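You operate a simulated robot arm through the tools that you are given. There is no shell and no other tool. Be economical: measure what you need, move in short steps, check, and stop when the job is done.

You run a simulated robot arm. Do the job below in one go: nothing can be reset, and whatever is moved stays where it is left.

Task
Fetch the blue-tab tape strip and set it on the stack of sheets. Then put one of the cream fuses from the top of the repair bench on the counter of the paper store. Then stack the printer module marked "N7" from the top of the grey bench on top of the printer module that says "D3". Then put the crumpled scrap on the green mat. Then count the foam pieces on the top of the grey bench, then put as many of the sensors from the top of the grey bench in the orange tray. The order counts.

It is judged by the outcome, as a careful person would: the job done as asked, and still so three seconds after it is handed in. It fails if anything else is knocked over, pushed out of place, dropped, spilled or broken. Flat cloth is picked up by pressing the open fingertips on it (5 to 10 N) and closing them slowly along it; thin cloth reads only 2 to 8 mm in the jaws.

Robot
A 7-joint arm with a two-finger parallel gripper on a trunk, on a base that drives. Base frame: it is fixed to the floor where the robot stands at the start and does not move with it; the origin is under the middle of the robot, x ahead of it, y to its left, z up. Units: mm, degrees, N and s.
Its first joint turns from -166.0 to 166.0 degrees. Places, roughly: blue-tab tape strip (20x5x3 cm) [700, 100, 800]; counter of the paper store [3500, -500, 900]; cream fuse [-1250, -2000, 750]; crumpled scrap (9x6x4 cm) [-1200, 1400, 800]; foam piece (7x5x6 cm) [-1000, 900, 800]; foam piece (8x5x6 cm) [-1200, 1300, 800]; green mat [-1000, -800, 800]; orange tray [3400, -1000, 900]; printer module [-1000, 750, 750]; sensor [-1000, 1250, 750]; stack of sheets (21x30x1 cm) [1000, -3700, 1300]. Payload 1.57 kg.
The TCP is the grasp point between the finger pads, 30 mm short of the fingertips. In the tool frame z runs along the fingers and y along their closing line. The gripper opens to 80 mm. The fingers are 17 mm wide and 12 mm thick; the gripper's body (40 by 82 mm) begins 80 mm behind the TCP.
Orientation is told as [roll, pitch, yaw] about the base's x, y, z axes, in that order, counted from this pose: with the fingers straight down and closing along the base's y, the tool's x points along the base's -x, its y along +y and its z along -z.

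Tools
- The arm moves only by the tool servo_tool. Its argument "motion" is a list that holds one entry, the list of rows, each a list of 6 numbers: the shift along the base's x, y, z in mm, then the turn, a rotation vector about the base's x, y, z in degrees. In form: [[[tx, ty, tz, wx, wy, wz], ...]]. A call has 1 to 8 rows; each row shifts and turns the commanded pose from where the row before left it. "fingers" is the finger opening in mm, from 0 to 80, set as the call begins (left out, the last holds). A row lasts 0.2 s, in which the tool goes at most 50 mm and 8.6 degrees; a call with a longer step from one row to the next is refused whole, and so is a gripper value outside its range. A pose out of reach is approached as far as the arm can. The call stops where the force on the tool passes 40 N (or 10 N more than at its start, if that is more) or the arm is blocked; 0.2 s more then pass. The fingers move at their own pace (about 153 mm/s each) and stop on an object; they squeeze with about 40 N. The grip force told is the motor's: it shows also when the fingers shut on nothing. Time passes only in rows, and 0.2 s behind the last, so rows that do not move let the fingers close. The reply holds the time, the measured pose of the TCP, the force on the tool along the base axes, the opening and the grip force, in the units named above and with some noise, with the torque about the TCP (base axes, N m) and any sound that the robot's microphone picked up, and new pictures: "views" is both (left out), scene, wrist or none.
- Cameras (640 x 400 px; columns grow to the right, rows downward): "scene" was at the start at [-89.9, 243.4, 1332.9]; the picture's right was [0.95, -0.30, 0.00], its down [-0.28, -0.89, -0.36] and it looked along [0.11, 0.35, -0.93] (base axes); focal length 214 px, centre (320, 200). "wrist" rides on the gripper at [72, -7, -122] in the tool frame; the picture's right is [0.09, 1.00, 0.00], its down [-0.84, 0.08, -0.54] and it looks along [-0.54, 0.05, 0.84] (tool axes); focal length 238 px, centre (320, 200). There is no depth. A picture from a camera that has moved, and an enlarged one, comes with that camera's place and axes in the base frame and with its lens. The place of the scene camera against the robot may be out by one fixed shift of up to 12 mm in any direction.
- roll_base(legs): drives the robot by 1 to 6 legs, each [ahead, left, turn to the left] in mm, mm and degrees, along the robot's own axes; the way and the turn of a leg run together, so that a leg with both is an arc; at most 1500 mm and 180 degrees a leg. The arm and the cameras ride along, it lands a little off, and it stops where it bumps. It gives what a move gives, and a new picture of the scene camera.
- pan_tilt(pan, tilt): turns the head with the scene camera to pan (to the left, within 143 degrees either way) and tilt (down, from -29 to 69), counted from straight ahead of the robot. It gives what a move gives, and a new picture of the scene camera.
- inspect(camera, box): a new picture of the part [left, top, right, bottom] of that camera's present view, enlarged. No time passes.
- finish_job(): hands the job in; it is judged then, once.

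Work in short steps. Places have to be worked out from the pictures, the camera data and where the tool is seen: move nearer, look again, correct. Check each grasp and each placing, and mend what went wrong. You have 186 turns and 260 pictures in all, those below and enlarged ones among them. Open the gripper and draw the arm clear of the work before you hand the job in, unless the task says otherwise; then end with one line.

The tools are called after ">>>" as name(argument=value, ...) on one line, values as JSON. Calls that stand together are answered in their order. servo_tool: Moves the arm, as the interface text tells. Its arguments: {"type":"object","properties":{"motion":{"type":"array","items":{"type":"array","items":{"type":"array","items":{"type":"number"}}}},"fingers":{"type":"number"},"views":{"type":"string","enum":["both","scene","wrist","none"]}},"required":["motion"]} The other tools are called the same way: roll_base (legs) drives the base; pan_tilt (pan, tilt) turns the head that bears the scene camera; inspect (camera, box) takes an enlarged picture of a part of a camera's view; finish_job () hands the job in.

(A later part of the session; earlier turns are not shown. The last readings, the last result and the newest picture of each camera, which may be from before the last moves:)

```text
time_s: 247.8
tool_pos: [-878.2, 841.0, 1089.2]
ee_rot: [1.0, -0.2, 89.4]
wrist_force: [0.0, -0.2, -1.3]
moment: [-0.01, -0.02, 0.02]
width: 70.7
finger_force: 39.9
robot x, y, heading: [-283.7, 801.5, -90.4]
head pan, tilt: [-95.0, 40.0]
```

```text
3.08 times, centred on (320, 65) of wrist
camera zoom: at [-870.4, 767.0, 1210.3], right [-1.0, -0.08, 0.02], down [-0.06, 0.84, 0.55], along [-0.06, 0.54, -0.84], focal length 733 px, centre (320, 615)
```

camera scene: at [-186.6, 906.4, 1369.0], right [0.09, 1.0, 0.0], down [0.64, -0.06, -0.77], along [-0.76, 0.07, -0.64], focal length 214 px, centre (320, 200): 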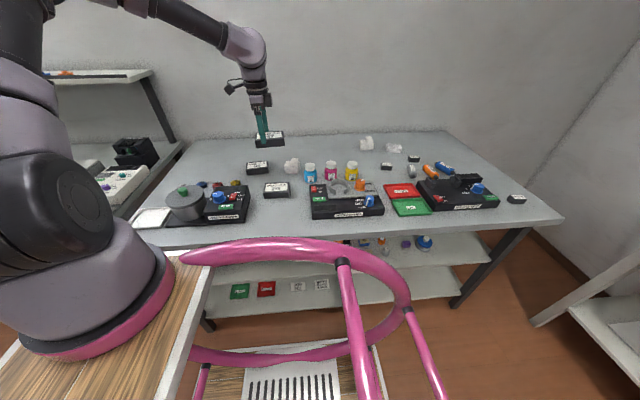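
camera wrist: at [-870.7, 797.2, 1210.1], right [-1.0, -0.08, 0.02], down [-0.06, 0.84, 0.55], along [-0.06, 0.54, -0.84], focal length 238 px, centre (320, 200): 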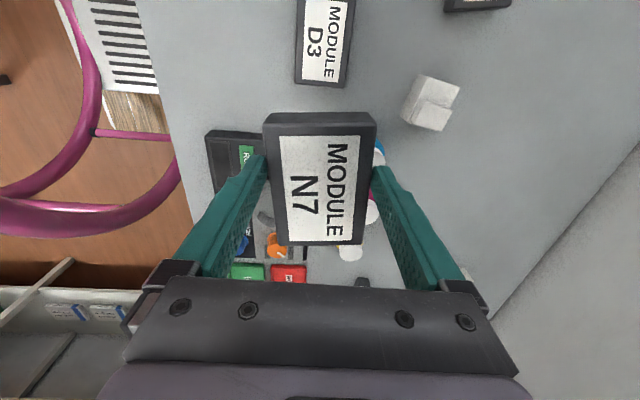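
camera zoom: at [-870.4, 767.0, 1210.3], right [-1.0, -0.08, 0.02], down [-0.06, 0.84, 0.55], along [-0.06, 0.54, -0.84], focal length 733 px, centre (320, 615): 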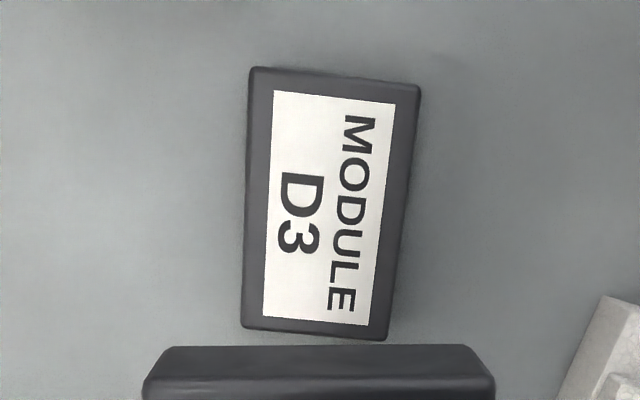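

D3's centre is about (-880, 792), aligned with the axes. I move N7 over it and lower to just above.

>>> servo_tool(motion=[[[-1, -25, -20, 0, 0, 0], [-1, -25, -30, 0, 0, 0], [0, 0, -40, 0, 0, 0], [0, 0, -40, 0, 0, 0], [0, 0, -30, 0, 0, 0], [0, 0, 0, 0, 0, 0]]], views="both")

```text
time_s: 249.2
tool_pos: [-881.4, 790.2, 927.5]
ee_rot: [0.9, -0.2, 89.3]
wrist_force: [1.0, 0.1, -2.1]
moment: [0.0, 0.03, -0.03]
width: 70.7
finger_force: 39.4
robot x, y, heading: [-288.2, 797.3, -90.1]
head pan, tilt: [-95.0, 40.0]
camera scene: at [-186.5, 906.4, 1369.0], right [0.09, 1.0, 0.0], down [0.64, -0.06, -0.77], along [-0.76, 0.07, -0.64], focal length 214 px, centre (320, 200)
camera wrist: at [-872.3, 716.7, 1049.4], right [-1.0, -0.08, 0.02], down [-0.06, 0.84, 0.55], along [-0.06, 0.54, -0.84], focal length 238 px, centre (320, 200)
```

scene: 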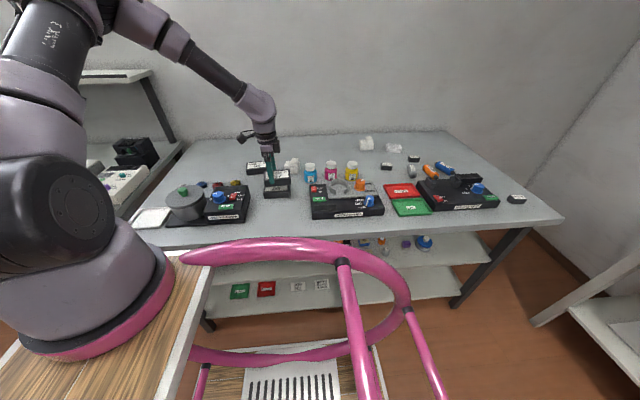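
wrist: 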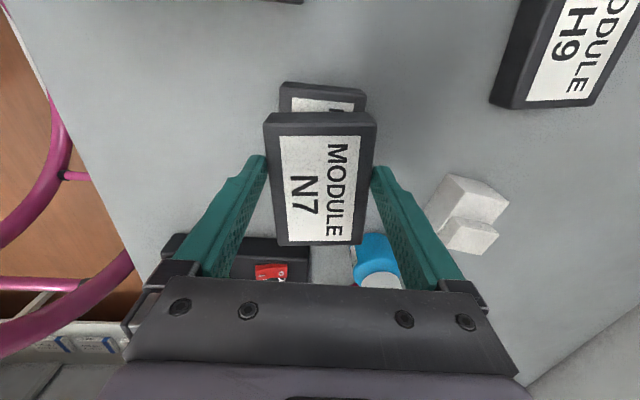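

N7 sits rotated about 6° against D3 in the picture. I turn the tool by -6° to line them up and check again.

>>> servo_tool(motion=[[[0, 0, 0, 0, 0, -6], [0, 0, -6, 0, 0, 0], [0, 0, 0, 0, 0, 0]]], views="wrist")

>>> inspect(camera="wrist", box=[230, 50, 430, 260])

```text
time_s: 249.9
tool_pos: [-880.9, 788.7, 922.2]
ee_rot: [1.0, -0.2, 83.4]
wrist_force: [0.6, 0.0, -1.7]
moment: [-0.03, 0.0, -0.03]
width: 70.7
finger_force: 39.9
robot x, y, heading: [-284.8, 799.8, -90.1]
head pan, tilt: [-95.0, 40.0]
camera wrist: at [-880.4, 715.6, 1044.3], right [-1.0, 0.02, 0.02], down [0.03, 0.84, 0.55], along [0.0, 0.55, -0.84], focal length 238 px, centre (320, 200)
```

wrist: 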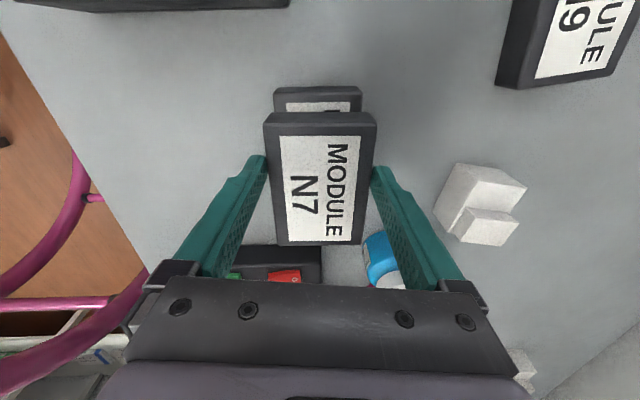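

```text
1.90 times, centred on (330, 155) of wrist
camera zoom: at [-880.4, 715.6, 1044.3], right [-1.0, 0.02, 0.02], down [0.03, 0.84, 0.55], along [0.0, 0.55, -0.84], focal length 454 px, centre (301, 286)
```

zoom: 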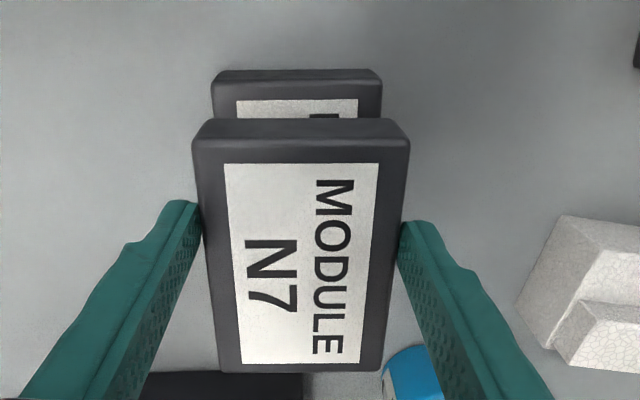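

Parallel now. N7's edge is about 6 mm off along y; I correct it and lower until contact.

>>> servo_tool(motion=[[[0, -6, -4, 0, 0, 0], [0, 0, -5, 0, 0, 0], [0, 0, -4, 0, 0, 0], [0, 0, -3, 0, 0, 0], [0, 0, -3, 0, 0, 0], [0, 0, -3, 0, 0, 0], [0, 0, -3, 0, 0, 0], [0, 0, 0, 0, 0, 0]]], views="wrist")

```text
time_s: 251.8
tool_pos: [-880.7, 782.4, 899.4]
ee_rot: [1.2, -0.3, 83.5]
wrist_force: [-0.5, -1.9, 31.4]
moment: [-0.07, -0.13, 0.58]
width: 70.5
finger_force: 39.8
robot x, y, heading: [-286.4, 800.0, -90.4]
head pan, tilt: [-95.0, 40.0]
camera wrist: at [-879.4, 709.4, 1020.9], right [-1.0, 0.02, 0.02], down [0.03, 0.84, 0.55], along [-0.01, 0.55, -0.84], focal length 238 px, centre (320, 200)
```

wrist: 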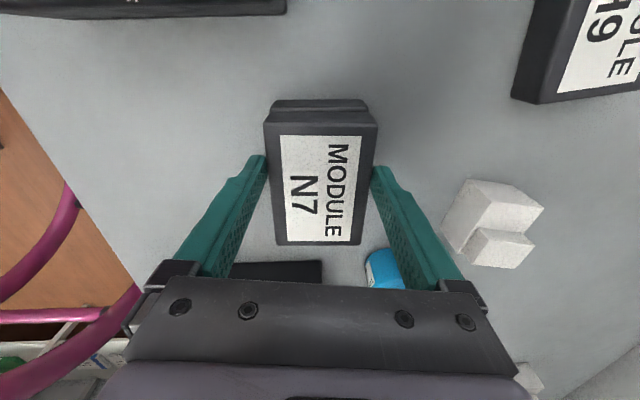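

Contact (31 N), N7 sits squarely on D3. I ease off and release.

>>> servo_tool(motion=[[[0, 0, 2, 0, 0, 0], [0, 0, 0, 0, 0, 0]]], views="none")

>>> servo_tool(fingers=80, motion=[[[0, 0, 0, 0, 0, 0], [0, 0, 0, 0, 0, 0], [0, 0, 20, 0, 0, 0], [0, 0, 40, 0, 0, 0], [0, 0, 45, 0, 0, 0], [0, 0, 0, 0, 0, 0]]], views="wrist")

```text
time_s: 252.3
tool_pos: [-881.3, 784.2, 899.2]
ee_rot: [1.1, -0.2, 83.4]
wrist_force: [-3.0, 1.4, 6.4]
moment: [0.31, 0.3, 0.09]
width: 70.3
finger_force: 39.8
robot x, y, heading: [-286.3, 799.5, -90.2]
head pan, tilt: [-95.0, 40.0]
```

```text
time_s: 253.8
tool_pos: [-882.7, 783.2, 1004.3]
ee_rot: [1.1, -0.2, 83.5]
wrist_force: [-0.3, -0.1, 0.1]
moment: [0.01, 0.01, -0.03]
width: 79.8
finger_force: 0.1
robot x, y, heading: [-284.8, 798.9, -90.3]
head pan, tilt: [-95.0, 40.0]
camera wrist: at [-881.0, 709.2, 1126.3], right [-1.0, 0.02, 0.02], down [0.03, 0.84, 0.55], along [0.0, 0.55, -0.84], focal length 238 px, centre (320, 200)
```

wrist: 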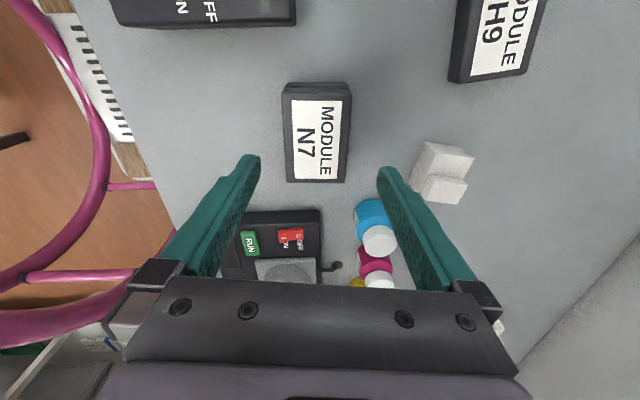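

N7 rests squarely on D3. Next is the crumpled scrap at about (-1190, 1378). I raise the arm and drive along the bench.

>>> servo_tool(motion=[[[0, 0, 45, 0, 0, 5], [0, 0, 45, 0, 0, 0], [0, 0, 45, 0, 0, 0], [0, 0, 20, 0, 0, 0]]], views="none")

>>> roll_base(legs=[[-590, 0, 0], [0, -55, 0]])

>>> servo_tool(motion=[[[-45, 0, -15, 0, 0, 0], [-45, 0, -15, 0, 0, 0], [-45, 0, -15, 0, 0, 0], [-45, 0, -15, 0, 0, 0], [-10, 0, 0, 0, 0, 0]]], views="both")

```text
time_s: 254.8
tool_pos: [-879.9, 783.4, 1160.2]
ee_rot: [1.0, -0.1, 88.5]
wrist_force: [-0.8, 0.4, 1.2]
moment: [0.0, 0.0, -0.02]
width: 79.8
finger_force: 0.1
robot x, y, heading: [-283.5, 797.9, -90.2]
head pan, tilt: [-95.0, 40.0]
```

```text
time_s: 258.6
tool_pos: [-933.8, 1360.2, 1159.1]
ee_rot: [0.9, -0.3, 88.8]
wrist_force: [-0.2, -1.0, -0.4]
moment: [-0.03, -0.01, 0.03]
width: 80.0
finger_force: 0.1
robot x, y, heading: [-344.5, 1378.5, -89.7]
head pan, tilt: [-95.0, 40.0]
camera scene: at [-241.4, 1487.9, 1369.0], right [0.08, 1.0, 0.0], down [0.64, -0.05, -0.77], along [-0.76, 0.06, -0.64], focal length 214 px, centre (320, 200)
```

scene: 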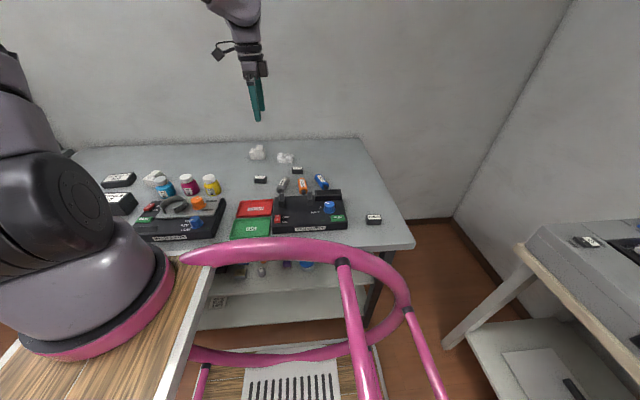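

```text
time_s: 259.8
tool_pos: [-1122.8, 1360.5, 1097.5]
ee_rot: [1.0, -0.1, 88.9]
wrist_force: [-0.2, -0.7, -0.1]
moment: [0.0, -0.01, 0.01]
width: 79.8
finger_force: 0.1
robot x, y, heading: [-335.9, 1379.9, -89.7]
head pan, tilt: [-95.0, 40.0]
camera scene: at [-241.1, 1487.8, 1369.0], right [0.08, 1.0, 0.0], down [0.64, -0.05, -0.77], along [-0.76, 0.06, -0.64], focal length 214 px, centre (320, 200)
camera wrist: at [-1116.2, 1286.5, 1220.3], right [-1.0, -0.07, 0.02], down [-0.05, 0.84, 0.55], along [-0.05, 0.54, -0.84], focal length 238 px, centre (320, 200)
```

scene: 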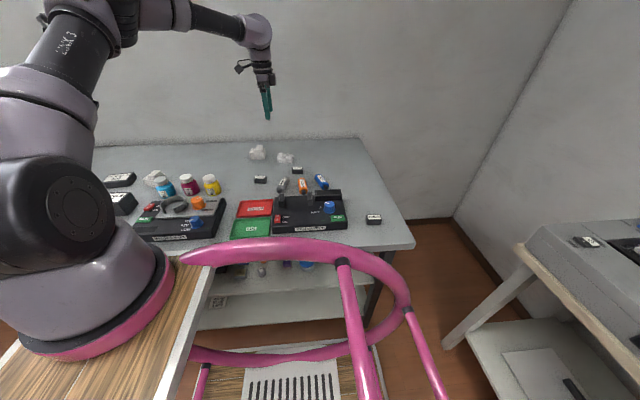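
wrist: 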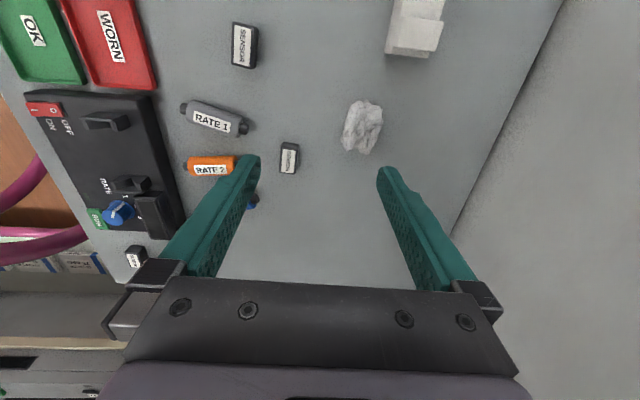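

From above: the scrap is at about (-1192, 1383), roughly 58 mm wide along x. I go over it and down.

>>> servo_tool(motion=[[[-20, 6, -40, 0, 0, 0], [-20, 6, -40, 0, 0, 0], [-15, 5, -40, 0, 0, 0], [-14, 5, -30, 0, 0, 0], [0, 0, 0, 0, 0, 0]]], views="wrist")

```text
time_s: 261.0
tool_pos: [-1190.7, 1382.1, 949.2]
ee_rot: [0.9, -0.2, 88.8]
wrist_force: [1.4, 0.4, -0.3]
moment: [-0.03, -0.02, 0.01]
width: 80.1
finger_force: 0.0
robot x, y, heading: [-338.6, 1377.3, -89.7]
head pan, tilt: [-95.0, 40.0]
camera wrist: at [-1183.2, 1308.9, 1070.1], right [-1.0, -0.07, 0.02], down [-0.05, 0.84, 0.55], along [-0.05, 0.54, -0.84], focal length 238 px, centre (320, 200)
```

wrist: 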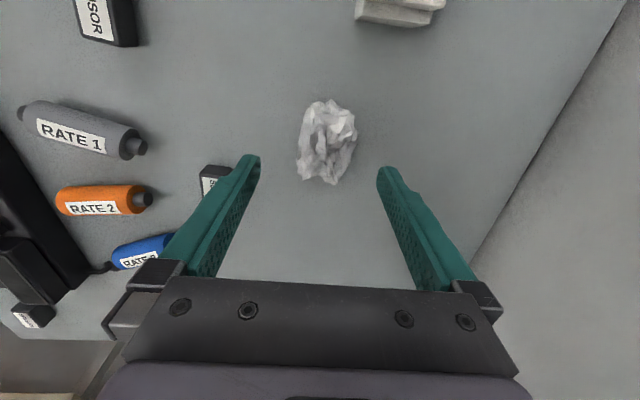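

>>> servo_tool(motion=[[[-4, 0, -25, 0, 0, 0], [-3, 0, -25, 0, 0, 0], [0, 0, -15, 0, 0, 0], [0, 0, -8, 0, 0, 0], [0, 0, 0, 0, 0, 0]]], views="wrist")

```text
time_s: 262.2
tool_pos: [-1198.7, 1383.0, 876.9]
ee_rot: [0.9, -0.1, 88.8]
wrist_force: [0.0, 0.1, 1.4]
moment: [0.02, -0.01, -0.01]
width: 80.0
finger_force: 0.0
robot x, y, heading: [-341.4, 1384.4, -89.8]
head pan, tilt: [-95.0, 40.0]
camera wrist: at [-1191.4, 1308.7, 998.0], right [-1.0, -0.07, 0.02], down [-0.05, 0.84, 0.55], along [-0.05, 0.54, -0.84], focal length 238 px, centre (320, 200)
```

wrist: 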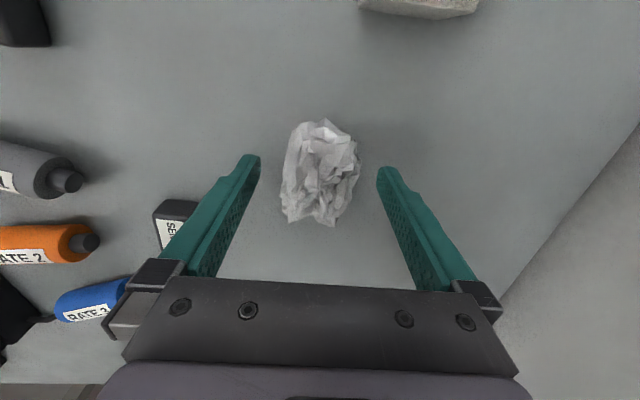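

It lies between the fingers. I lower 5 mm more and close on it.

>>> servo_tool(motion=[[[0, 0, -5, 0, 0, 0], [0, 0, 0, 0, 0, 0]]], views="none")

>>> servo_tool(fingers=38, motion=[[[0, 0, 0, 0, 0, 0], [0, 0, 0, 0, 0, 0], [0, 0, 0, 0, 0, 0]]], views="none")

>>> servo_tool(motion=[[[0, 0, 20, 0, 0, 0], [0, 0, 30, 0, 0, 0], [0, 0, 0, 0, 0, 0]]], views="wrist")

```text
time_s: 262.8
tool_pos: [-1199.5, 1382.5, 871.2]
ee_rot: [1.0, -0.1, 88.9]
wrist_force: [0.5, -0.5, -0.7]
moment: [-0.02, 0.01, 0.02]
width: 79.9
finger_force: 0.0
robot x, y, heading: [-343.1, 1386.1, -90.1]
head pan, tilt: [-95.0, 40.0]
```

```text
time_s: 263.6
tool_pos: [-1199.6, 1382.0, 873.4]
ee_rot: [1.1, -0.3, 88.9]
wrist_force: [-2.3, -0.4, 12.7]
moment: [-0.01, 0.07, 0.02]
width: 46.5
finger_force: 4.6
robot x, y, heading: [-341.0, 1379.2, -90.0]
head pan, tilt: [-95.0, 40.0]
```

```text
time_s: 264.4
tool_pos: [-1200.5, 1381.4, 921.6]
ee_rot: [1.0, -0.2, 88.8]
wrist_force: [0.1, -0.2, 0.4]
moment: [0.02, 0.0, 0.03]
width: 38.0
finger_force: 0.1
robot x, y, heading: [-339.8, 1379.7, -89.8]
head pan, tilt: [-95.0, 40.0]
camera wrist: at [-1192.7, 1308.7, 1042.9], right [-1.0, -0.07, 0.02], down [-0.05, 0.84, 0.55], along [-0.05, 0.54, -0.84], focal length 238 px, centre (320, 200)
```

wrist: 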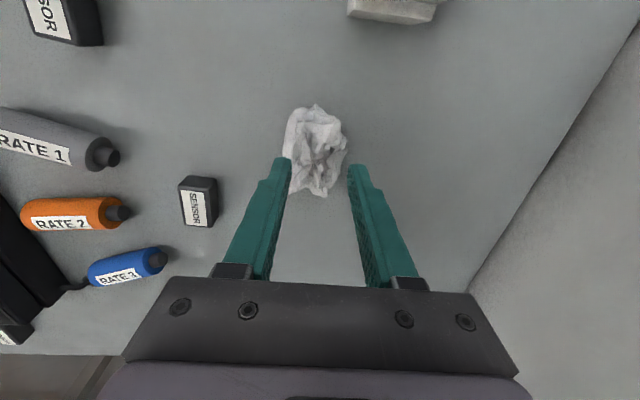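

It slipped: the fingers only nudged it with low force. I reopen, go down to the table and close with full squeeze.

>>> servo_tool(fingers=75, motion=[[[2, -2, 0, 0, 0, 0], [0, 0, 0, 0, 0, 0], [0, 0, -30, 0, 0, 0], [0, 0, -15, 0, 0, 0], [0, 0, -5, 0, 0, 0], [0, 0, -3, 0, 0, 0], [0, 0, -2, 0, 0, 0], [0, 0, 0, 0, 0, 0]]], views="wrist")

```text
time_s: 266.2
tool_pos: [-1196.7, 1380.2, 866.1]
ee_rot: [1.0, -0.1, 88.8]
wrist_force: [-0.1, -0.4, 0.2]
moment: [0.03, -0.02, 0.02]
width: 75.1
finger_force: 0.0
robot x, y, heading: [-338.2, 1380.8, -89.9]
head pan, tilt: [-95.0, 40.0]
camera wrist: at [-1190.1, 1306.7, 988.3], right [-1.0, -0.07, 0.02], down [-0.05, 0.84, 0.55], along [-0.05, 0.54, -0.84], focal length 238 px, centre (320, 200)
```

wrist: 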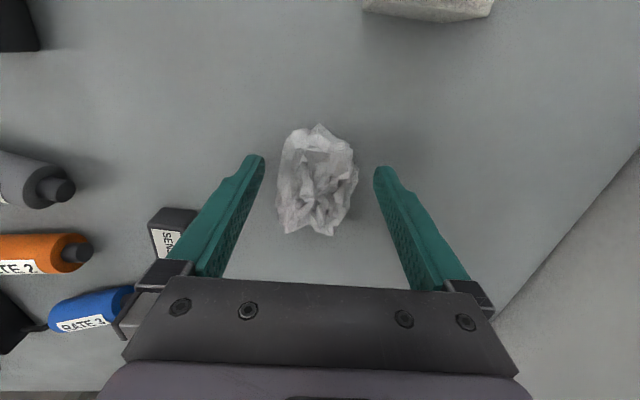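

>>> servo_tool(motion=[[[0, 3, -3, 0, 0, 0], [0, 0, -3, 0, 0, 0], [0, 0, -3, 0, 0, 0], [0, 0, -3, 0, 0, 0], [0, 0, -3, 0, 0, 0], [0, 0, 0, 0, 0, 0]]], views="none")

```text
time_s: 267.6
tool_pos: [-1198.3, 1383.2, 851.9]
ee_rot: [1.0, -0.2, 88.8]
wrist_force: [0.2, -0.4, 0.0]
moment: [-0.02, 0.0, 0.02]
width: 74.9
finger_force: 0.0
robot x, y, heading: [-334.9, 1380.5, -89.8]
head pan, tilt: [-95.0, 40.0]
```

No table contact yet at tip height 822, so the first grip was on the scrap's top. Now I close fully here.

>>> servo_tool(fingers=0, motion=[[[0, 0, 0, 0, 0, 0], [0, 0, 0, 0, 0, 0], [0, 0, 0, 0, 0, 0], [0, 0, 0, 0, 0, 0]]], views="none")

>>> servo_tool(motion=[[[0, 0, 20, 0, 0, 0], [0, 0, 30, 0, 0, 0], [0, 0, 40, 0, 0, 0], [0, 0, 0, 0, 0, 0]]], views="wrist")

```text
time_s: 268.6
tool_pos: [-1197.9, 1383.2, 851.7]
ee_rot: [1.0, -0.2, 88.9]
wrist_force: [0.5, -0.4, -0.5]
moment: [-0.01, -0.02, -0.01]
width: 49.0
finger_force: 39.8
robot x, y, heading: [-340.3, 1379.6, -89.6]
head pan, tilt: [-95.0, 40.0]
```

```text
time_s: 269.6
tool_pos: [-1197.9, 1383.4, 941.9]
ee_rot: [1.1, -0.2, 88.7]
wrist_force: [-0.5, -0.1, -0.4]
moment: [0.03, 0.0, 0.03]
width: 48.7
finger_force: 39.6
robot x, y, heading: [-340.3, 1383.5, -89.6]
head pan, tilt: [-95.0, 40.0]
camera wrist: at [-1190.5, 1310.5, 1064.0], right [-1.0, -0.07, 0.02], down [-0.05, 0.84, 0.55], along [-0.05, 0.54, -0.84], focal length 238 px, centre (320, 200)
```

wrist: 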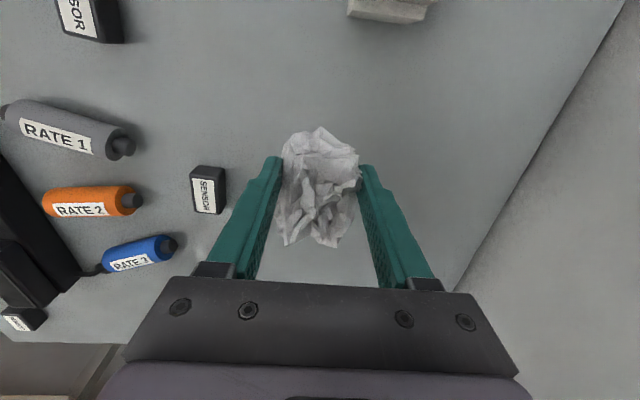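

The scrap is held. I raise it, draw it in, and drive along to the green mat near (-1000, -800).

>>> servo_tool(motion=[[[30, 0, 38, 0, 0, 0], [30, 0, 38, 0, 0, 0], [30, 0, 38, 0, 0, 0], [30, 0, 38, 0, 0, 0], [35, 0, 30, 0, 0, 0], [45, 0, 20, 0, 0, 0], [40, 0, 20, 0, 0, 0]]], views="none")

>>> roll_base(legs=[[0, 100, 0], [1100, 0, 0], [1000, 0, 0]])

```text
time_s: 271.2
tool_pos: [-957.9, 1385.0, 1164.2]
ee_rot: [1.0, -0.1, 88.8]
wrist_force: [-0.4, 0.1, -1.4]
moment: [0.0, -0.05, -0.03]
width: 49.4
finger_force: 40.0
robot x, y, heading: [-338.9, 1380.7, -89.8]
head pan, tilt: [-95.0, 40.0]
```

```text
time_s: 282.3
tool_pos: [-869.3, -693.3, 1165.2]
ee_rot: [1.0, -0.2, 88.6]
wrist_force: [-0.5, -0.4, -0.3]
moment: [0.01, 0.0, -0.02]
width: 49.5
finger_force: 40.1
robot x, y, heading: [-252.7, -696.9, -89.9]
head pan, tilt: [-95.0, 40.0]
camera scene: at [-151.1, -592.8, 1369.0], right [0.09, 1.0, 0.0], down [0.64, -0.06, -0.77], along [-0.76, 0.07, -0.64], focal length 214 px, centre (320, 200)
```

scene: 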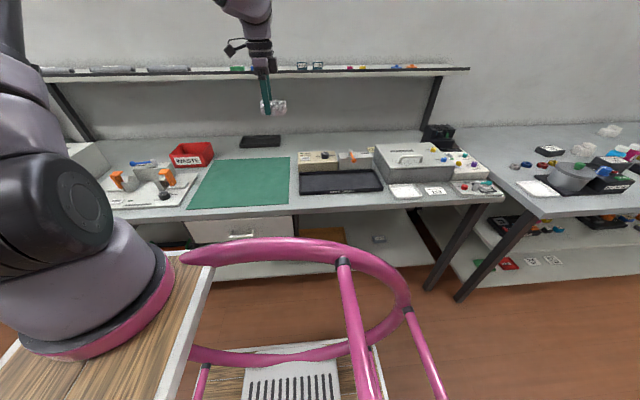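

The mat's centre is at about (-920, -845). I drive 145 mm further and lower over it.

>>> roll_base(legs=[[145, 0, 0]])

>>> servo_tool(motion=[[[-10, 0, -45, 0, 0, 0], [-10, 0, -45, 0, 0, 0], [-10, 0, -45, 0, 0, 0], [-10, 0, -40, 0, 0, 0], [-10, 0, -40, 0, 0, 0], [0, 0, 0, 0, 0, 0]]], views="both")

```text
time_s: 283.6
tool_pos: [-868.5, -838.1, 1164.9]
ee_rot: [1.0, -0.2, 88.6]
wrist_force: [0.5, 0.1, -0.3]
moment: [0.02, 0.01, 0.02]
width: 49.6
finger_force: 39.9
robot x, y, heading: [-251.9, -843.5, -90.0]
head pan, tilt: [-95.0, 40.0]
camera scene: at [-151.1, -738.4, 1369.0], right [0.09, 1.0, 0.0], down [0.64, -0.06, -0.77], along [-0.76, 0.07, -0.64], focal length 214 px, centre (320, 200)
```

scene: 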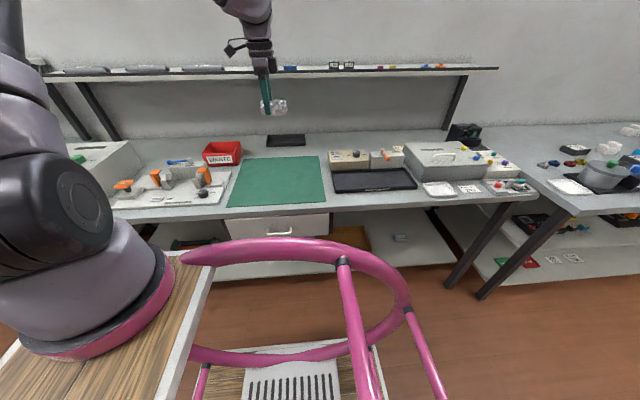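

```text
time_s: 285.0
tool_pos: [-918.6, -838.7, 947.9]
ee_rot: [1.0, -0.2, 88.6]
wrist_force: [0.1, -0.3, -0.3]
moment: [0.03, 0.03, 0.02]
width: 52.4
finger_force: 39.8
robot x, y, heading: [-252.1, -846.5, -89.8]
head pan, tilt: [-95.0, 40.0]
camera scene: at [-151.1, -738.4, 1369.0], right [0.09, 1.0, 0.0], down [0.64, -0.06, -0.77], along [-0.76, 0.07, -0.64], focal length 214 px, centre (320, 200)
camera wrist: at [-911.5, -911.7, 1069.6], right [-1.0, -0.07, 0.02], down [-0.05, 0.84, 0.55], along [-0.05, 0.54, -0.84], focal length 238 px, centre (320, 200)
```

scene: 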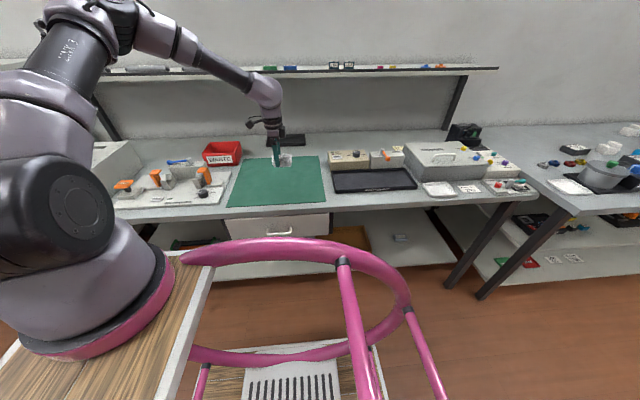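
wrist: 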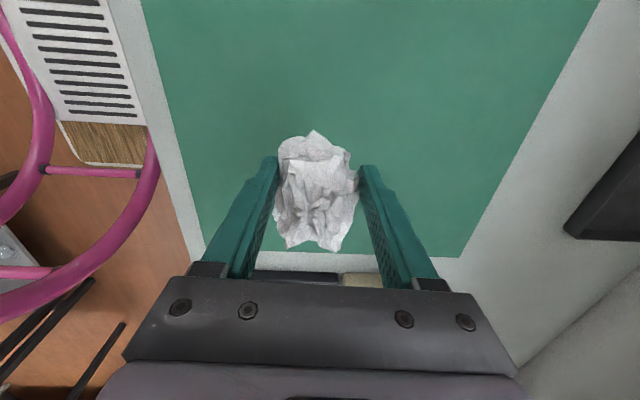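

Well over the mat. I lower to the surface.

>>> servo_tool(motion=[[[0, -20, -25, 0, 0, 0], [0, 0, -20, 0, 0, 0], [0, 0, -12, 0, 0, 0], [0, 0, -8, 0, 0, 0], [0, 0, -5, 0, 0, 0], [0, 0, -4, 0, 0, 0], [0, 0, -3, 0, 0, 0], [0, 0, 0, 0, 0, 0]]], views="none")

```text
time_s: 286.8
tool_pos: [-919.1, -857.8, 872.8]
ee_rot: [0.9, -0.2, 88.6]
wrist_force: [-0.3, 0.5, -0.5]
moment: [0.01, 0.02, 0.0]
width: 52.0
finger_force: 40.3
robot x, y, heading: [-248.6, -847.2, -90.3]
head pan, tilt: [-95.0, 40.0]
```

>>> servo_tool(motion=[[[0, 0, -4, 0, 0, 0], [0, 0, -4, 0, 0, 0], [0, 0, -4, 0, 0, 0], [0, 0, -4, 0, 0, 0], [0, 0, -4, 0, 0, 0], [0, 0, -4, 0, 0, 0], [0, 0, 0, 0, 0, 0]]], views="wrist")

```text
time_s: 288.2
tool_pos: [-917.4, -858.3, 853.6]
ee_rot: [1.1, -0.4, 88.6]
wrist_force: [9.8, -3.4, 17.9]
moment: [-0.11, -0.82, -0.09]
width: 48.2
finger_force: 40.0
robot x, y, heading: [-245.1, -847.8, -90.0]
head pan, tilt: [-95.0, 40.0]
stopped in row 6: the force on the tool passed its limit at 50 N (the readings are from after the stop); the commanded pose is now the measured one
camera wrist: at [-910.9, -931.5, 975.2], right [-1.0, -0.07, 0.02], down [-0.05, 0.84, 0.55], along [-0.05, 0.55, -0.84], focal length 238 px, centre (320, 200)
```

wrist: 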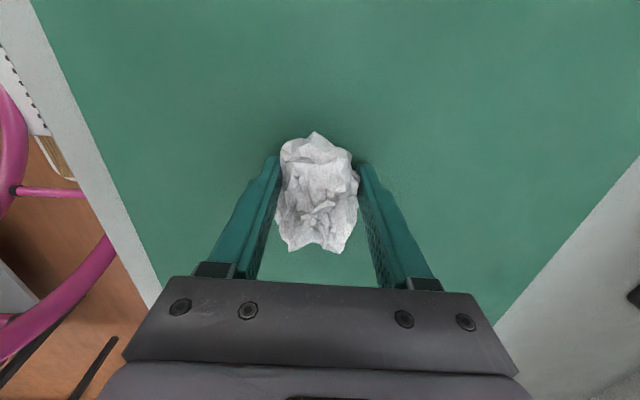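

The fingertips touch the mat (z≈822). I ease up, release, and rise.

>>> servo_tool(motion=[[[0, 0, 3, 0, 0, 0], [0, 0, 0, 0, 0, 0]]], views="none")

>>> servo_tool(fingers=80, motion=[[[0, 0, 0, 0, 0, 0], [0, 0, 0, 0, 0, 0], [0, 0, 0, 0, 0, 0], [0, 0, 20, 0, 0, 0], [0, 0, 40, 0, 0, 0], [0, 0, 45, 0, 0, 0], [0, 0, 0, 0, 0, 0]]], views="wrist")

```text
time_s: 288.8
tool_pos: [-920.6, -858.6, 856.2]
ee_rot: [1.1, -0.2, 88.6]
wrist_force: [0.2, 0.4, 0.4]
moment: [0.01, -0.03, -0.01]
width: 47.2
finger_force: 39.6
robot x, y, heading: [-249.2, -843.4, -90.1]
head pan, tilt: [-95.0, 40.0]
```

```text
time_s: 290.4
tool_pos: [-920.3, -860.6, 960.8]
ee_rot: [1.1, -0.1, 88.6]
wrist_force: [-0.8, 0.9, 0.1]
moment: [0.01, -0.01, -0.02]
width: 80.1
finger_force: 0.2
robot x, y, heading: [-247.6, -842.7, -90.1]
head pan, tilt: [-95.0, 40.0]
camera wrist: at [-912.7, -932.9, 1082.5], right [-1.0, -0.07, 0.02], down [-0.05, 0.84, 0.55], along [-0.05, 0.54, -0.84], focal length 238 px, centre (320, 200)
```

wrist: 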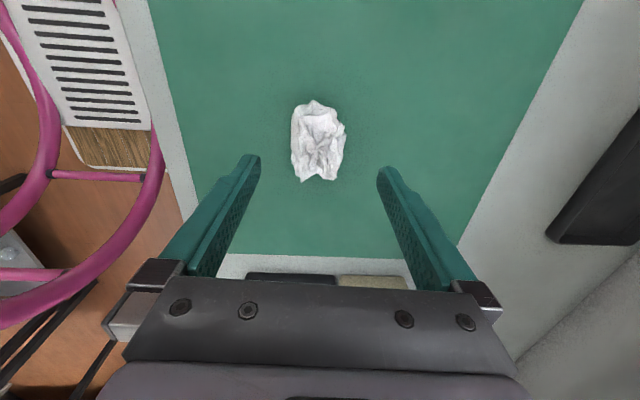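

The scrap rests on the mat. The grey bench top held two foam pieces, so two sensors must go to the orange tray. I drive back to the sensors, at about (-1021, 1291) and (-1080, 1449).

>>> servo_tool(motion=[[[10, 0, 45, 0, 0, 0], [10, 0, 45, 0, 0, 0], [10, 0, 45, 0, 0, 0], [10, 0, 45, 0, 0, 0], [10, 0, 25, 0, 0, 0]]], views="none")

>>> roll_base(legs=[[-1150, 0, 0], [-1060, 0, 0], [0, -30, 0]])

>>> inspect(camera="scene", box=[60, 120, 420, 260])

```text
time_s: 291.6
tool_pos: [-867.9, -859.6, 1167.1]
ee_rot: [1.2, -0.3, 88.5]
wrist_force: [0.1, 0.7, -0.5]
moment: [-0.02, 0.0, -0.01]
width: 80.0
finger_force: 0.1
robot x, y, heading: [-247.4, -847.8, -90.0]
head pan, tilt: [-95.0, 40.0]
```

```text
time_s: 302.9
tool_pos: [-910.8, 1336.9, 1166.7]
ee_rot: [1.1, -0.3, 89.3]
wrist_force: [-0.4, -0.3, 1.1]
moment: [-0.02, -0.01, -0.01]
width: 80.0
finger_force: 0.1
robot x, y, heading: [-291.1, 1358.2, -89.1]
head pan, tilt: [-95.0, 40.0]
camera scene: at [-194.2, 1468.9, 1369.0], right [0.07, 1.0, 0.0], down [0.64, -0.05, -0.77], along [-0.76, 0.06, -0.64], focal length 214 px, centre (320, 200)
```

scene: 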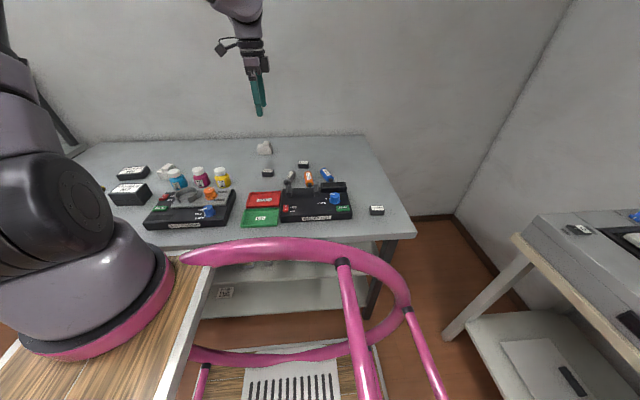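

```text
1.78 times, centred on (240, 190) of scene
camera zoom: at [-194.2, 1468.9, 1369.0], right [0.07, 1.0, 0.0], down [0.64, -0.05, -0.77], along [-0.76, 0.06, -0.64], focal length 381 px, centre (462, 218)
```

zoom: 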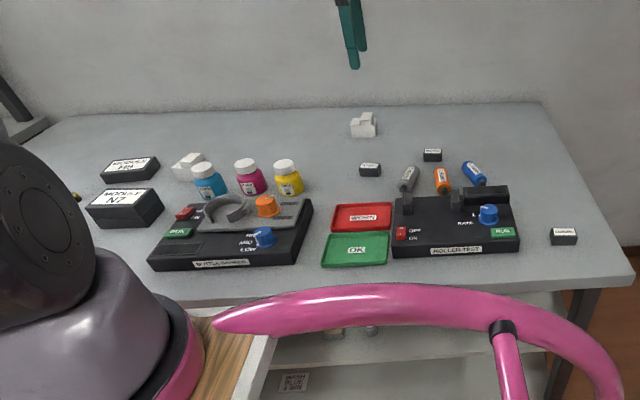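

Two foam pieces confirmed. I move over the first sensor.

>>> servo_tool(motion=[[[-20, -8, -40, 0, 0, 0], [-20, -8, -40, 0, 0, 0], [-20, -8, -40, 0, 0, 0], [-20, -8, -40, 0, 0, 0], [-25, -8, -35, 0, 0, 0], [0, 0, 0, 0, 0, 0]]], views="wrist")

```text
time_s: 304.3
tool_pos: [-1013.5, 1294.2, 971.1]
ee_rot: [1.2, -0.2, 89.3]
wrist_force: [0.6, -0.2, 1.1]
moment: [0.02, -0.03, 0.03]
width: 79.8
finger_force: 0.0
robot x, y, heading: [-292.5, 1361.3, -88.8]
head pan, tilt: [-95.0, 40.0]
camera wrist: at [-1004.9, 1221.9, 1092.5], right [-1.0, -0.08, 0.02], down [-0.06, 0.84, 0.55], along [-0.06, 0.54, -0.84], focal length 238 px, centre (320, 200)
```

wrist: 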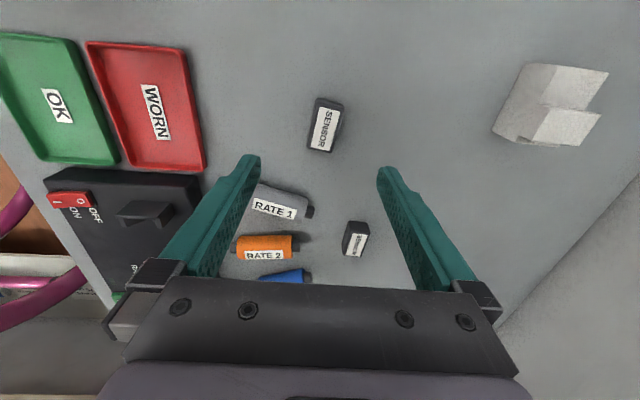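

The sensor is at (-1020, 1290), aligned with the fingers. I set 55 mm and lower.

>>> servo_tool(fingers=55, motion=[[[-6, -4, -35, 0, 0, 0], [0, 0, -35, 0, 0, 0], [0, 0, -20, 0, 0, 0], [0, 0, -10, 0, 0, 0], [0, 0, 0, 0, 0, 0]]], views="wrist")

```text
time_s: 305.5
tool_pos: [-1020.8, 1292.8, 871.2]
ee_rot: [1.0, -0.3, 89.3]
wrist_force: [0.4, 0.2, 0.7]
moment: [-0.03, 0.02, -0.02]
width: 54.9
finger_force: 0.1
robot x, y, heading: [-288.8, 1360.3, -89.2]
head pan, tilt: [-95.0, 40.0]
camera wrist: at [-1012.4, 1218.3, 993.3], right [-1.0, -0.08, 0.02], down [-0.06, 0.83, 0.55], along [-0.06, 0.54, -0.84], focal length 238 px, centre (320, 200)
```

wrist: 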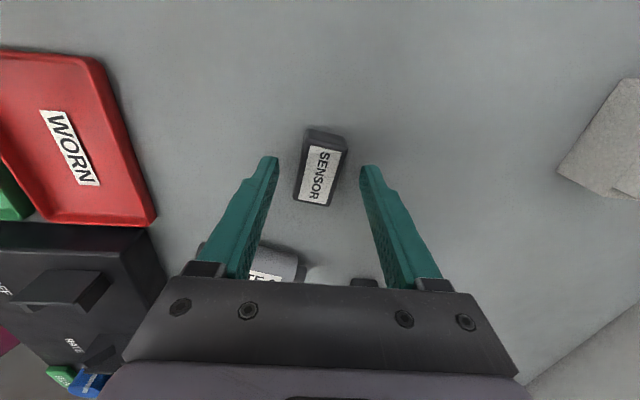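

>>> servo_tool(motion=[[[0, 0, -8, 0, 0, -5], [0, 0, -6, 0, 0, 0], [0, 0, -4, 0, 0, 0], [0, 0, -3, 0, 0, 0], [0, 0, 0, 0, 0, 0]]], views="wrist")

```text
time_s: 306.7
tool_pos: [-1021.3, 1291.8, 850.7]
ee_rot: [1.1, -0.4, 84.3]
wrist_force: [0.0, -0.4, 0.0]
moment: [-0.01, -0.02, -0.04]
width: 55.3
finger_force: 0.2
robot x, y, heading: [-290.4, 1361.5, -89.0]
head pan, tilt: [-95.0, 40.0]
camera wrist: at [-1018.8, 1218.6, 972.9], right [-1.0, 0.01, 0.02], down [0.01, 0.84, 0.55], along [-0.01, 0.55, -0.84], focal length 238 px, centre (320, 200)
```

wrist: 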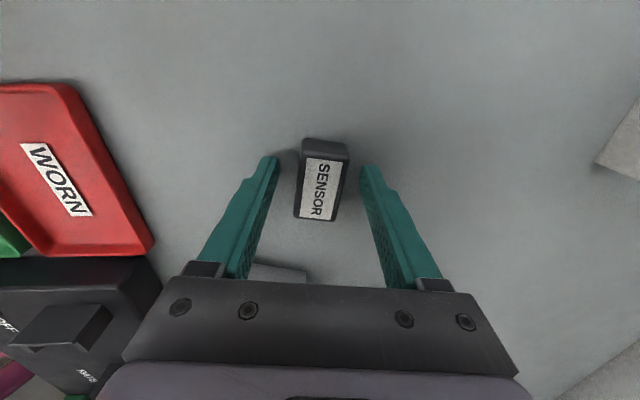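

Good. I close and lift.

>>> servo_tool(fingers=10, motion=[[[0, 0, 0, 0, 0, 0], [0, 0, 0, 0, 0, 0], [0, 0, 0, 0, 0, 0]]], views="none")

>>> servo_tool(motion=[[[0, 0, 20, 0, 0, 0], [0, 0, 40, 0, 0, 0], [0, 0, 45, 0, 0, 0], [15, 0, 45, 0, 0, 0], [15, 0, 45, 0, 0, 0], [20, 0, 45, 0, 0, 0], [30, 0, 35, 0, 0, 0], [30, 0, 35, 0, 0, 0]]], views="wrist")

```text
time_s: 307.5
tool_pos: [-1021.3, 1293.4, 851.3]
ee_rot: [1.2, -0.3, 84.4]
wrist_force: [-0.4, 0.1, 2.4]
moment: [0.09, -0.03, -0.03]
width: 28.3
finger_force: 38.4
robot x, y, heading: [-291.9, 1358.3, -88.9]
head pan, tilt: [-95.0, 40.0]
```

```text
time_s: 309.3
tool_pos: [-910.9, 1294.7, 1161.2]
ee_rot: [1.0, -0.3, 84.4]
wrist_force: [-0.2, -0.5, -0.3]
moment: [-0.01, -0.05, -0.03]
width: 28.7
finger_force: 39.4
robot x, y, heading: [-291.4, 1359.5, -89.0]
head pan, tilt: [-95.0, 40.0]
camera wrist: at [-908.6, 1219.7, 1284.1], right [-1.0, 0.01, 0.02], down [0.01, 0.84, 0.55], along [-0.01, 0.55, -0.84], focal length 238 px, centre (320, 200)
```

wrist: 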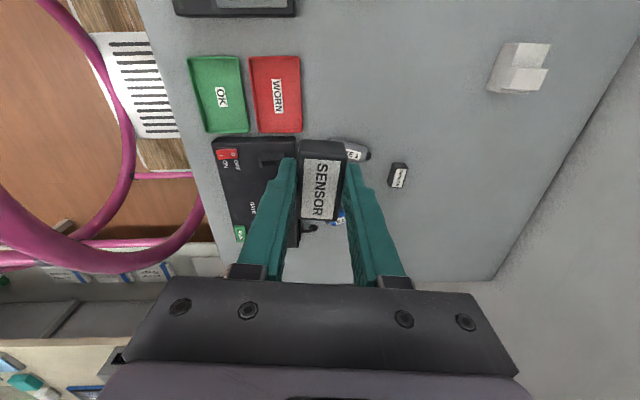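

The sensor is held. I drive to the rack with the orange tray.

>>> roll_base(legs=[[0, 250, 0], [1100, 0, 0], [1050, 0, 0], [0, 0, 90], [0, 0, 89], [0, -1300, 0]])

>>> roll_base(legs=[[-290, 0, 0], [0, -1200, 0]])

```text
time_s: 335.2
tool_pos: [1867.0, -758.3, 1162.0]
ee_rot: [1.0, -0.3, -96.6]
wrist_force: [0.3, -0.2, -0.4]
moment: [0.02, 0.0, 0.01]
width: 28.6
finger_force: 38.7
robot x, y, heading: [1248.1, -817.3, 89.9]
head pan, tilt: [-95.0, 40.0]
camera scene: at [1134.2, -922.9, 1369.0], right [-0.09, -1.0, 0.0], down [-0.64, 0.06, -0.77], along [0.76, -0.07, -0.64], focal length 214 px, centre (320, 200)
```

scene: 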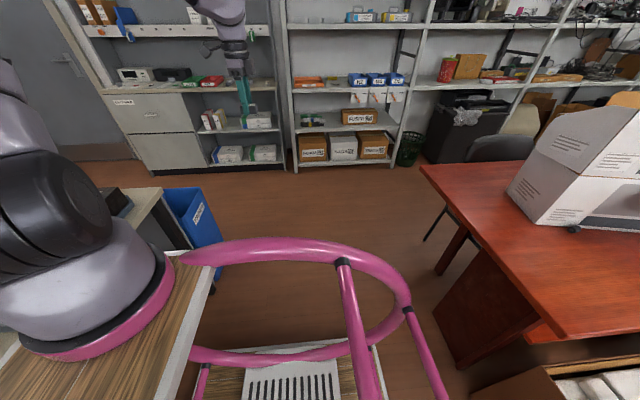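

```text
time_s: 342.9
tool_pos: [3079.5, -1044.5, 1162.4]
ee_rot: [1.0, -0.3, -96.0]
wrist_force: [0.3, -0.7, 0.0]
moment: [-0.03, 0.0, 0.0]
width: 28.5
finger_force: 38.4
robot x, y, heading: [2459.7, -1106.5, 90.1]
head pan, tilt: [-95.0, 40.0]
camera scene: at [2349.5, -1212.6, 1369.0], right [-0.08, -1.0, 0.0], down [-0.64, 0.05, -0.77], along [0.76, -0.06, -0.64], focal length 214 px, centre (320, 200)
```

scene: 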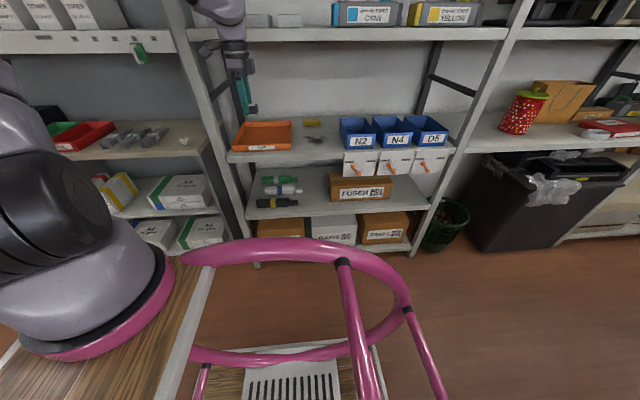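

The orange tray spans roughly y -875 to -1155 with its front at x≈3280. I lower the tool under the upper shelf's level and bring the base 160 mm nearer.

>>> servo_tool(motion=[[[0, 5, -45, 0, 0, 5], [0, 5, -45, 0, 0, 0], [0, 5, -45, 0, 0, 0], [0, 5, -25, 0, 0, 0]]], views="none")

>>> roll_base(legs=[[0, -160, 0]])

>>> servo_tool(motion=[[[20, 0, 0, 0, 0, 0], [0, 0, 0, 0, 0, 0]]], views="wrist")

```text
time_s: 343.9
tool_pos: [3080.8, -1025.4, 1002.1]
ee_rot: [1.2, -0.3, -91.3]
wrist_force: [-0.7, 0.0, -0.7]
moment: [0.0, -0.02, -0.02]
width: 28.6
finger_force: 38.7
robot x, y, heading: [2462.3, -1107.5, 90.0]
head pan, tilt: [-95.0, 40.0]
```

```text
time_s: 345.4
tool_pos: [3243.9, -1024.9, 1002.5]
ee_rot: [1.2, -0.2, -91.3]
wrist_force: [-0.5, 0.3, 0.0]
moment: [0.01, -0.04, 0.02]
width: 28.5
finger_force: 38.0
robot x, y, heading: [2623.2, -1102.2, 90.4]
head pan, tilt: [-95.0, 40.0]
camera scene: at [2511.7, -1211.9, 1369.0], right [-0.08, -1.0, 0.0], down [-0.64, 0.05, -0.77], along [0.76, -0.06, -0.64], focal length 214 px, centre (320, 200)
```

scene: 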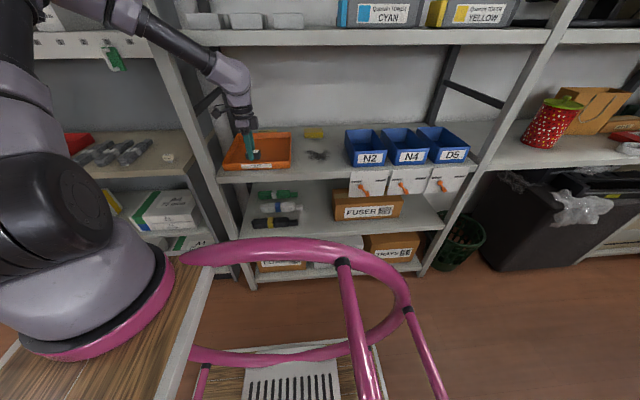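

```text
time_s: 346.0
tool_pos: [3261.5, -1025.3, 1002.4]
ee_rot: [1.1, -0.3, -91.3]
wrist_force: [0.2, -0.7, 0.2]
moment: [0.01, 0.01, 0.01]
width: 28.6
finger_force: 38.7
robot x, y, heading: [2624.2, -1103.5, 90.2]
head pan, tilt: [-95.0, 40.0]
camera wrist: at [3254.0, -953.4, 1124.3], right [1.0, 0.07, 0.02], down [0.05, -0.84, 0.55], along [0.05, -0.54, -0.84], focal length 238 px, centre (320, 200)
```

wrist: 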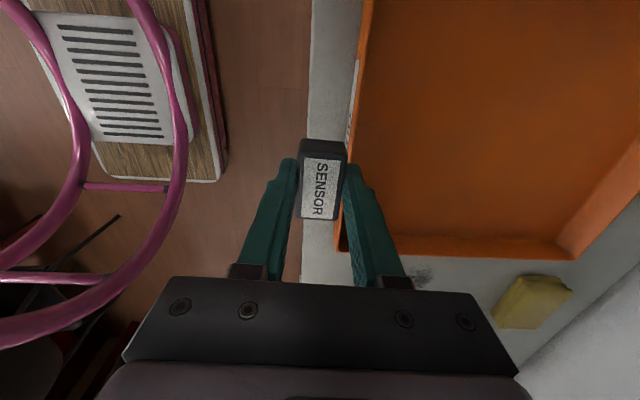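

The tray's front wall is at x≈3291 and its -y wall at y≈-1130. I enter to (3372, -1055) and lower into it.

>>> servo_tool(motion=[[[35, -10, -5, 0, 0, 0], [38, -10, -8, 0, 0, 0], [38, -10, -10, 0, 0, 0], [0, 0, -15, 0, 0, 0], [0, 0, 0, 0, 0, 0]]], views="both")

```text
time_s: 347.0
tool_pos: [3365.7, -1037.7, 925.0]
ee_rot: [-3.2, 0.2, -93.3]
wrist_force: [-91.6, 25.0, 94.3]
moment: [0.9, 0.12, 0.26]
width: 28.1
finger_force: 38.1
robot x, y, heading: [2613.4, -1085.9, 91.5]
head pan, tilt: [-95.0, 40.0]
stopped in row 5: the arm was blocked; the commanded pose is now the measured one
camera scene: at [2469.4, -1199.4, 1369.0], right [-0.06, -1.0, 0.0], down [-0.62, 0.04, -0.78], along [0.78, -0.05, -0.62], focal length 214 px, centre (320, 200)
camera wrist: at [3371.0, -966.8, 1047.9], right [1.0, 0.03, -0.06], down [0.06, -0.84, 0.53], along [-0.03, -0.54, -0.84], focal length 238 px, centre (320, 200)
```

scene: 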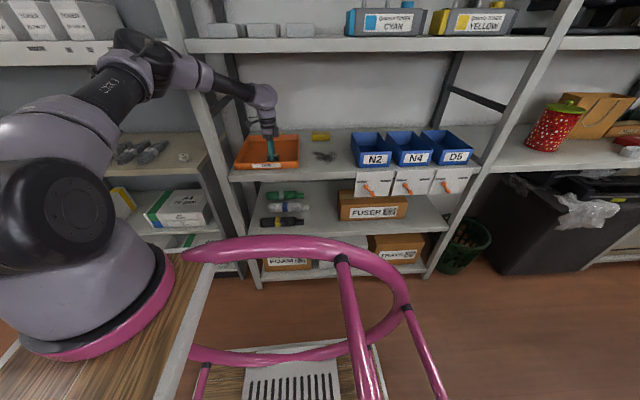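
wrist: 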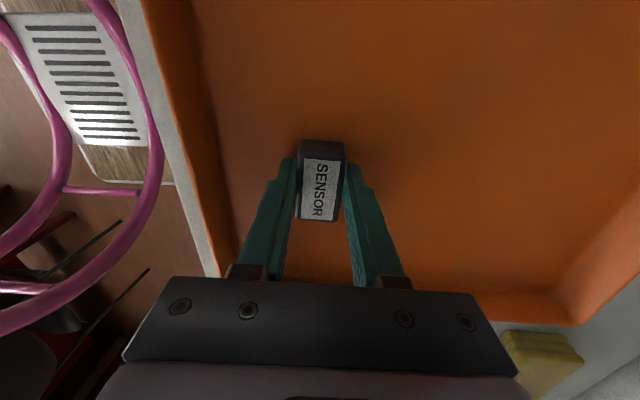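

A strong force appeared: something is blocked and the base got nudged. I back out gently along the way I came.

>>> servo_tool(motion=[[[-5, 0, 10, 0, 0, 0], [-5, 0, 10, 0, 0, 0], [0, 0, 0, 0, 0, 0]]], views="both")

```text
time_s: 348.0
tool_pos: [3339.4, -1051.0, 937.2]
ee_rot: [-4.1, -0.3, -94.7]
wrist_force: [-0.3, 0.3, -0.2]
moment: [-0.01, -0.02, -0.01]
width: 28.9
finger_force: 38.8
robot x, y, heading: [2610.5, -1085.6, 91.6]
head pan, tilt: [-95.0, 40.0]
stopped in row 3: the arm was blocked; the commanded pose is now the measured one
camera scene: at [2492.5, -1198.8, 1368.1], right [-0.05, -1.0, 0.0], down [-0.64, 0.04, -0.77], along [0.77, -0.04, -0.64], focal length 214 px, centre (320, 200)
camera wrist: at [3345.7, -978.2, 1059.3], right [1.0, 0.01, -0.07], down [0.05, -0.84, 0.54], along [-0.05, -0.54, -0.84], focal length 238 px, centre (320, 200)
```

scene: 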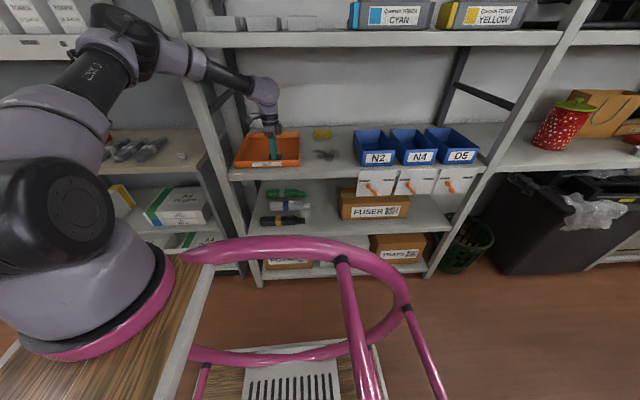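
wrist: 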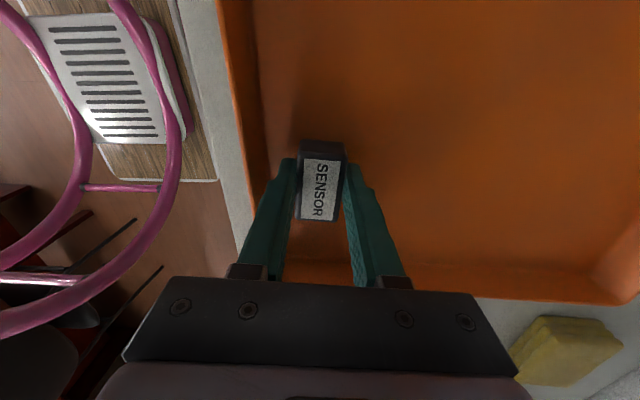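

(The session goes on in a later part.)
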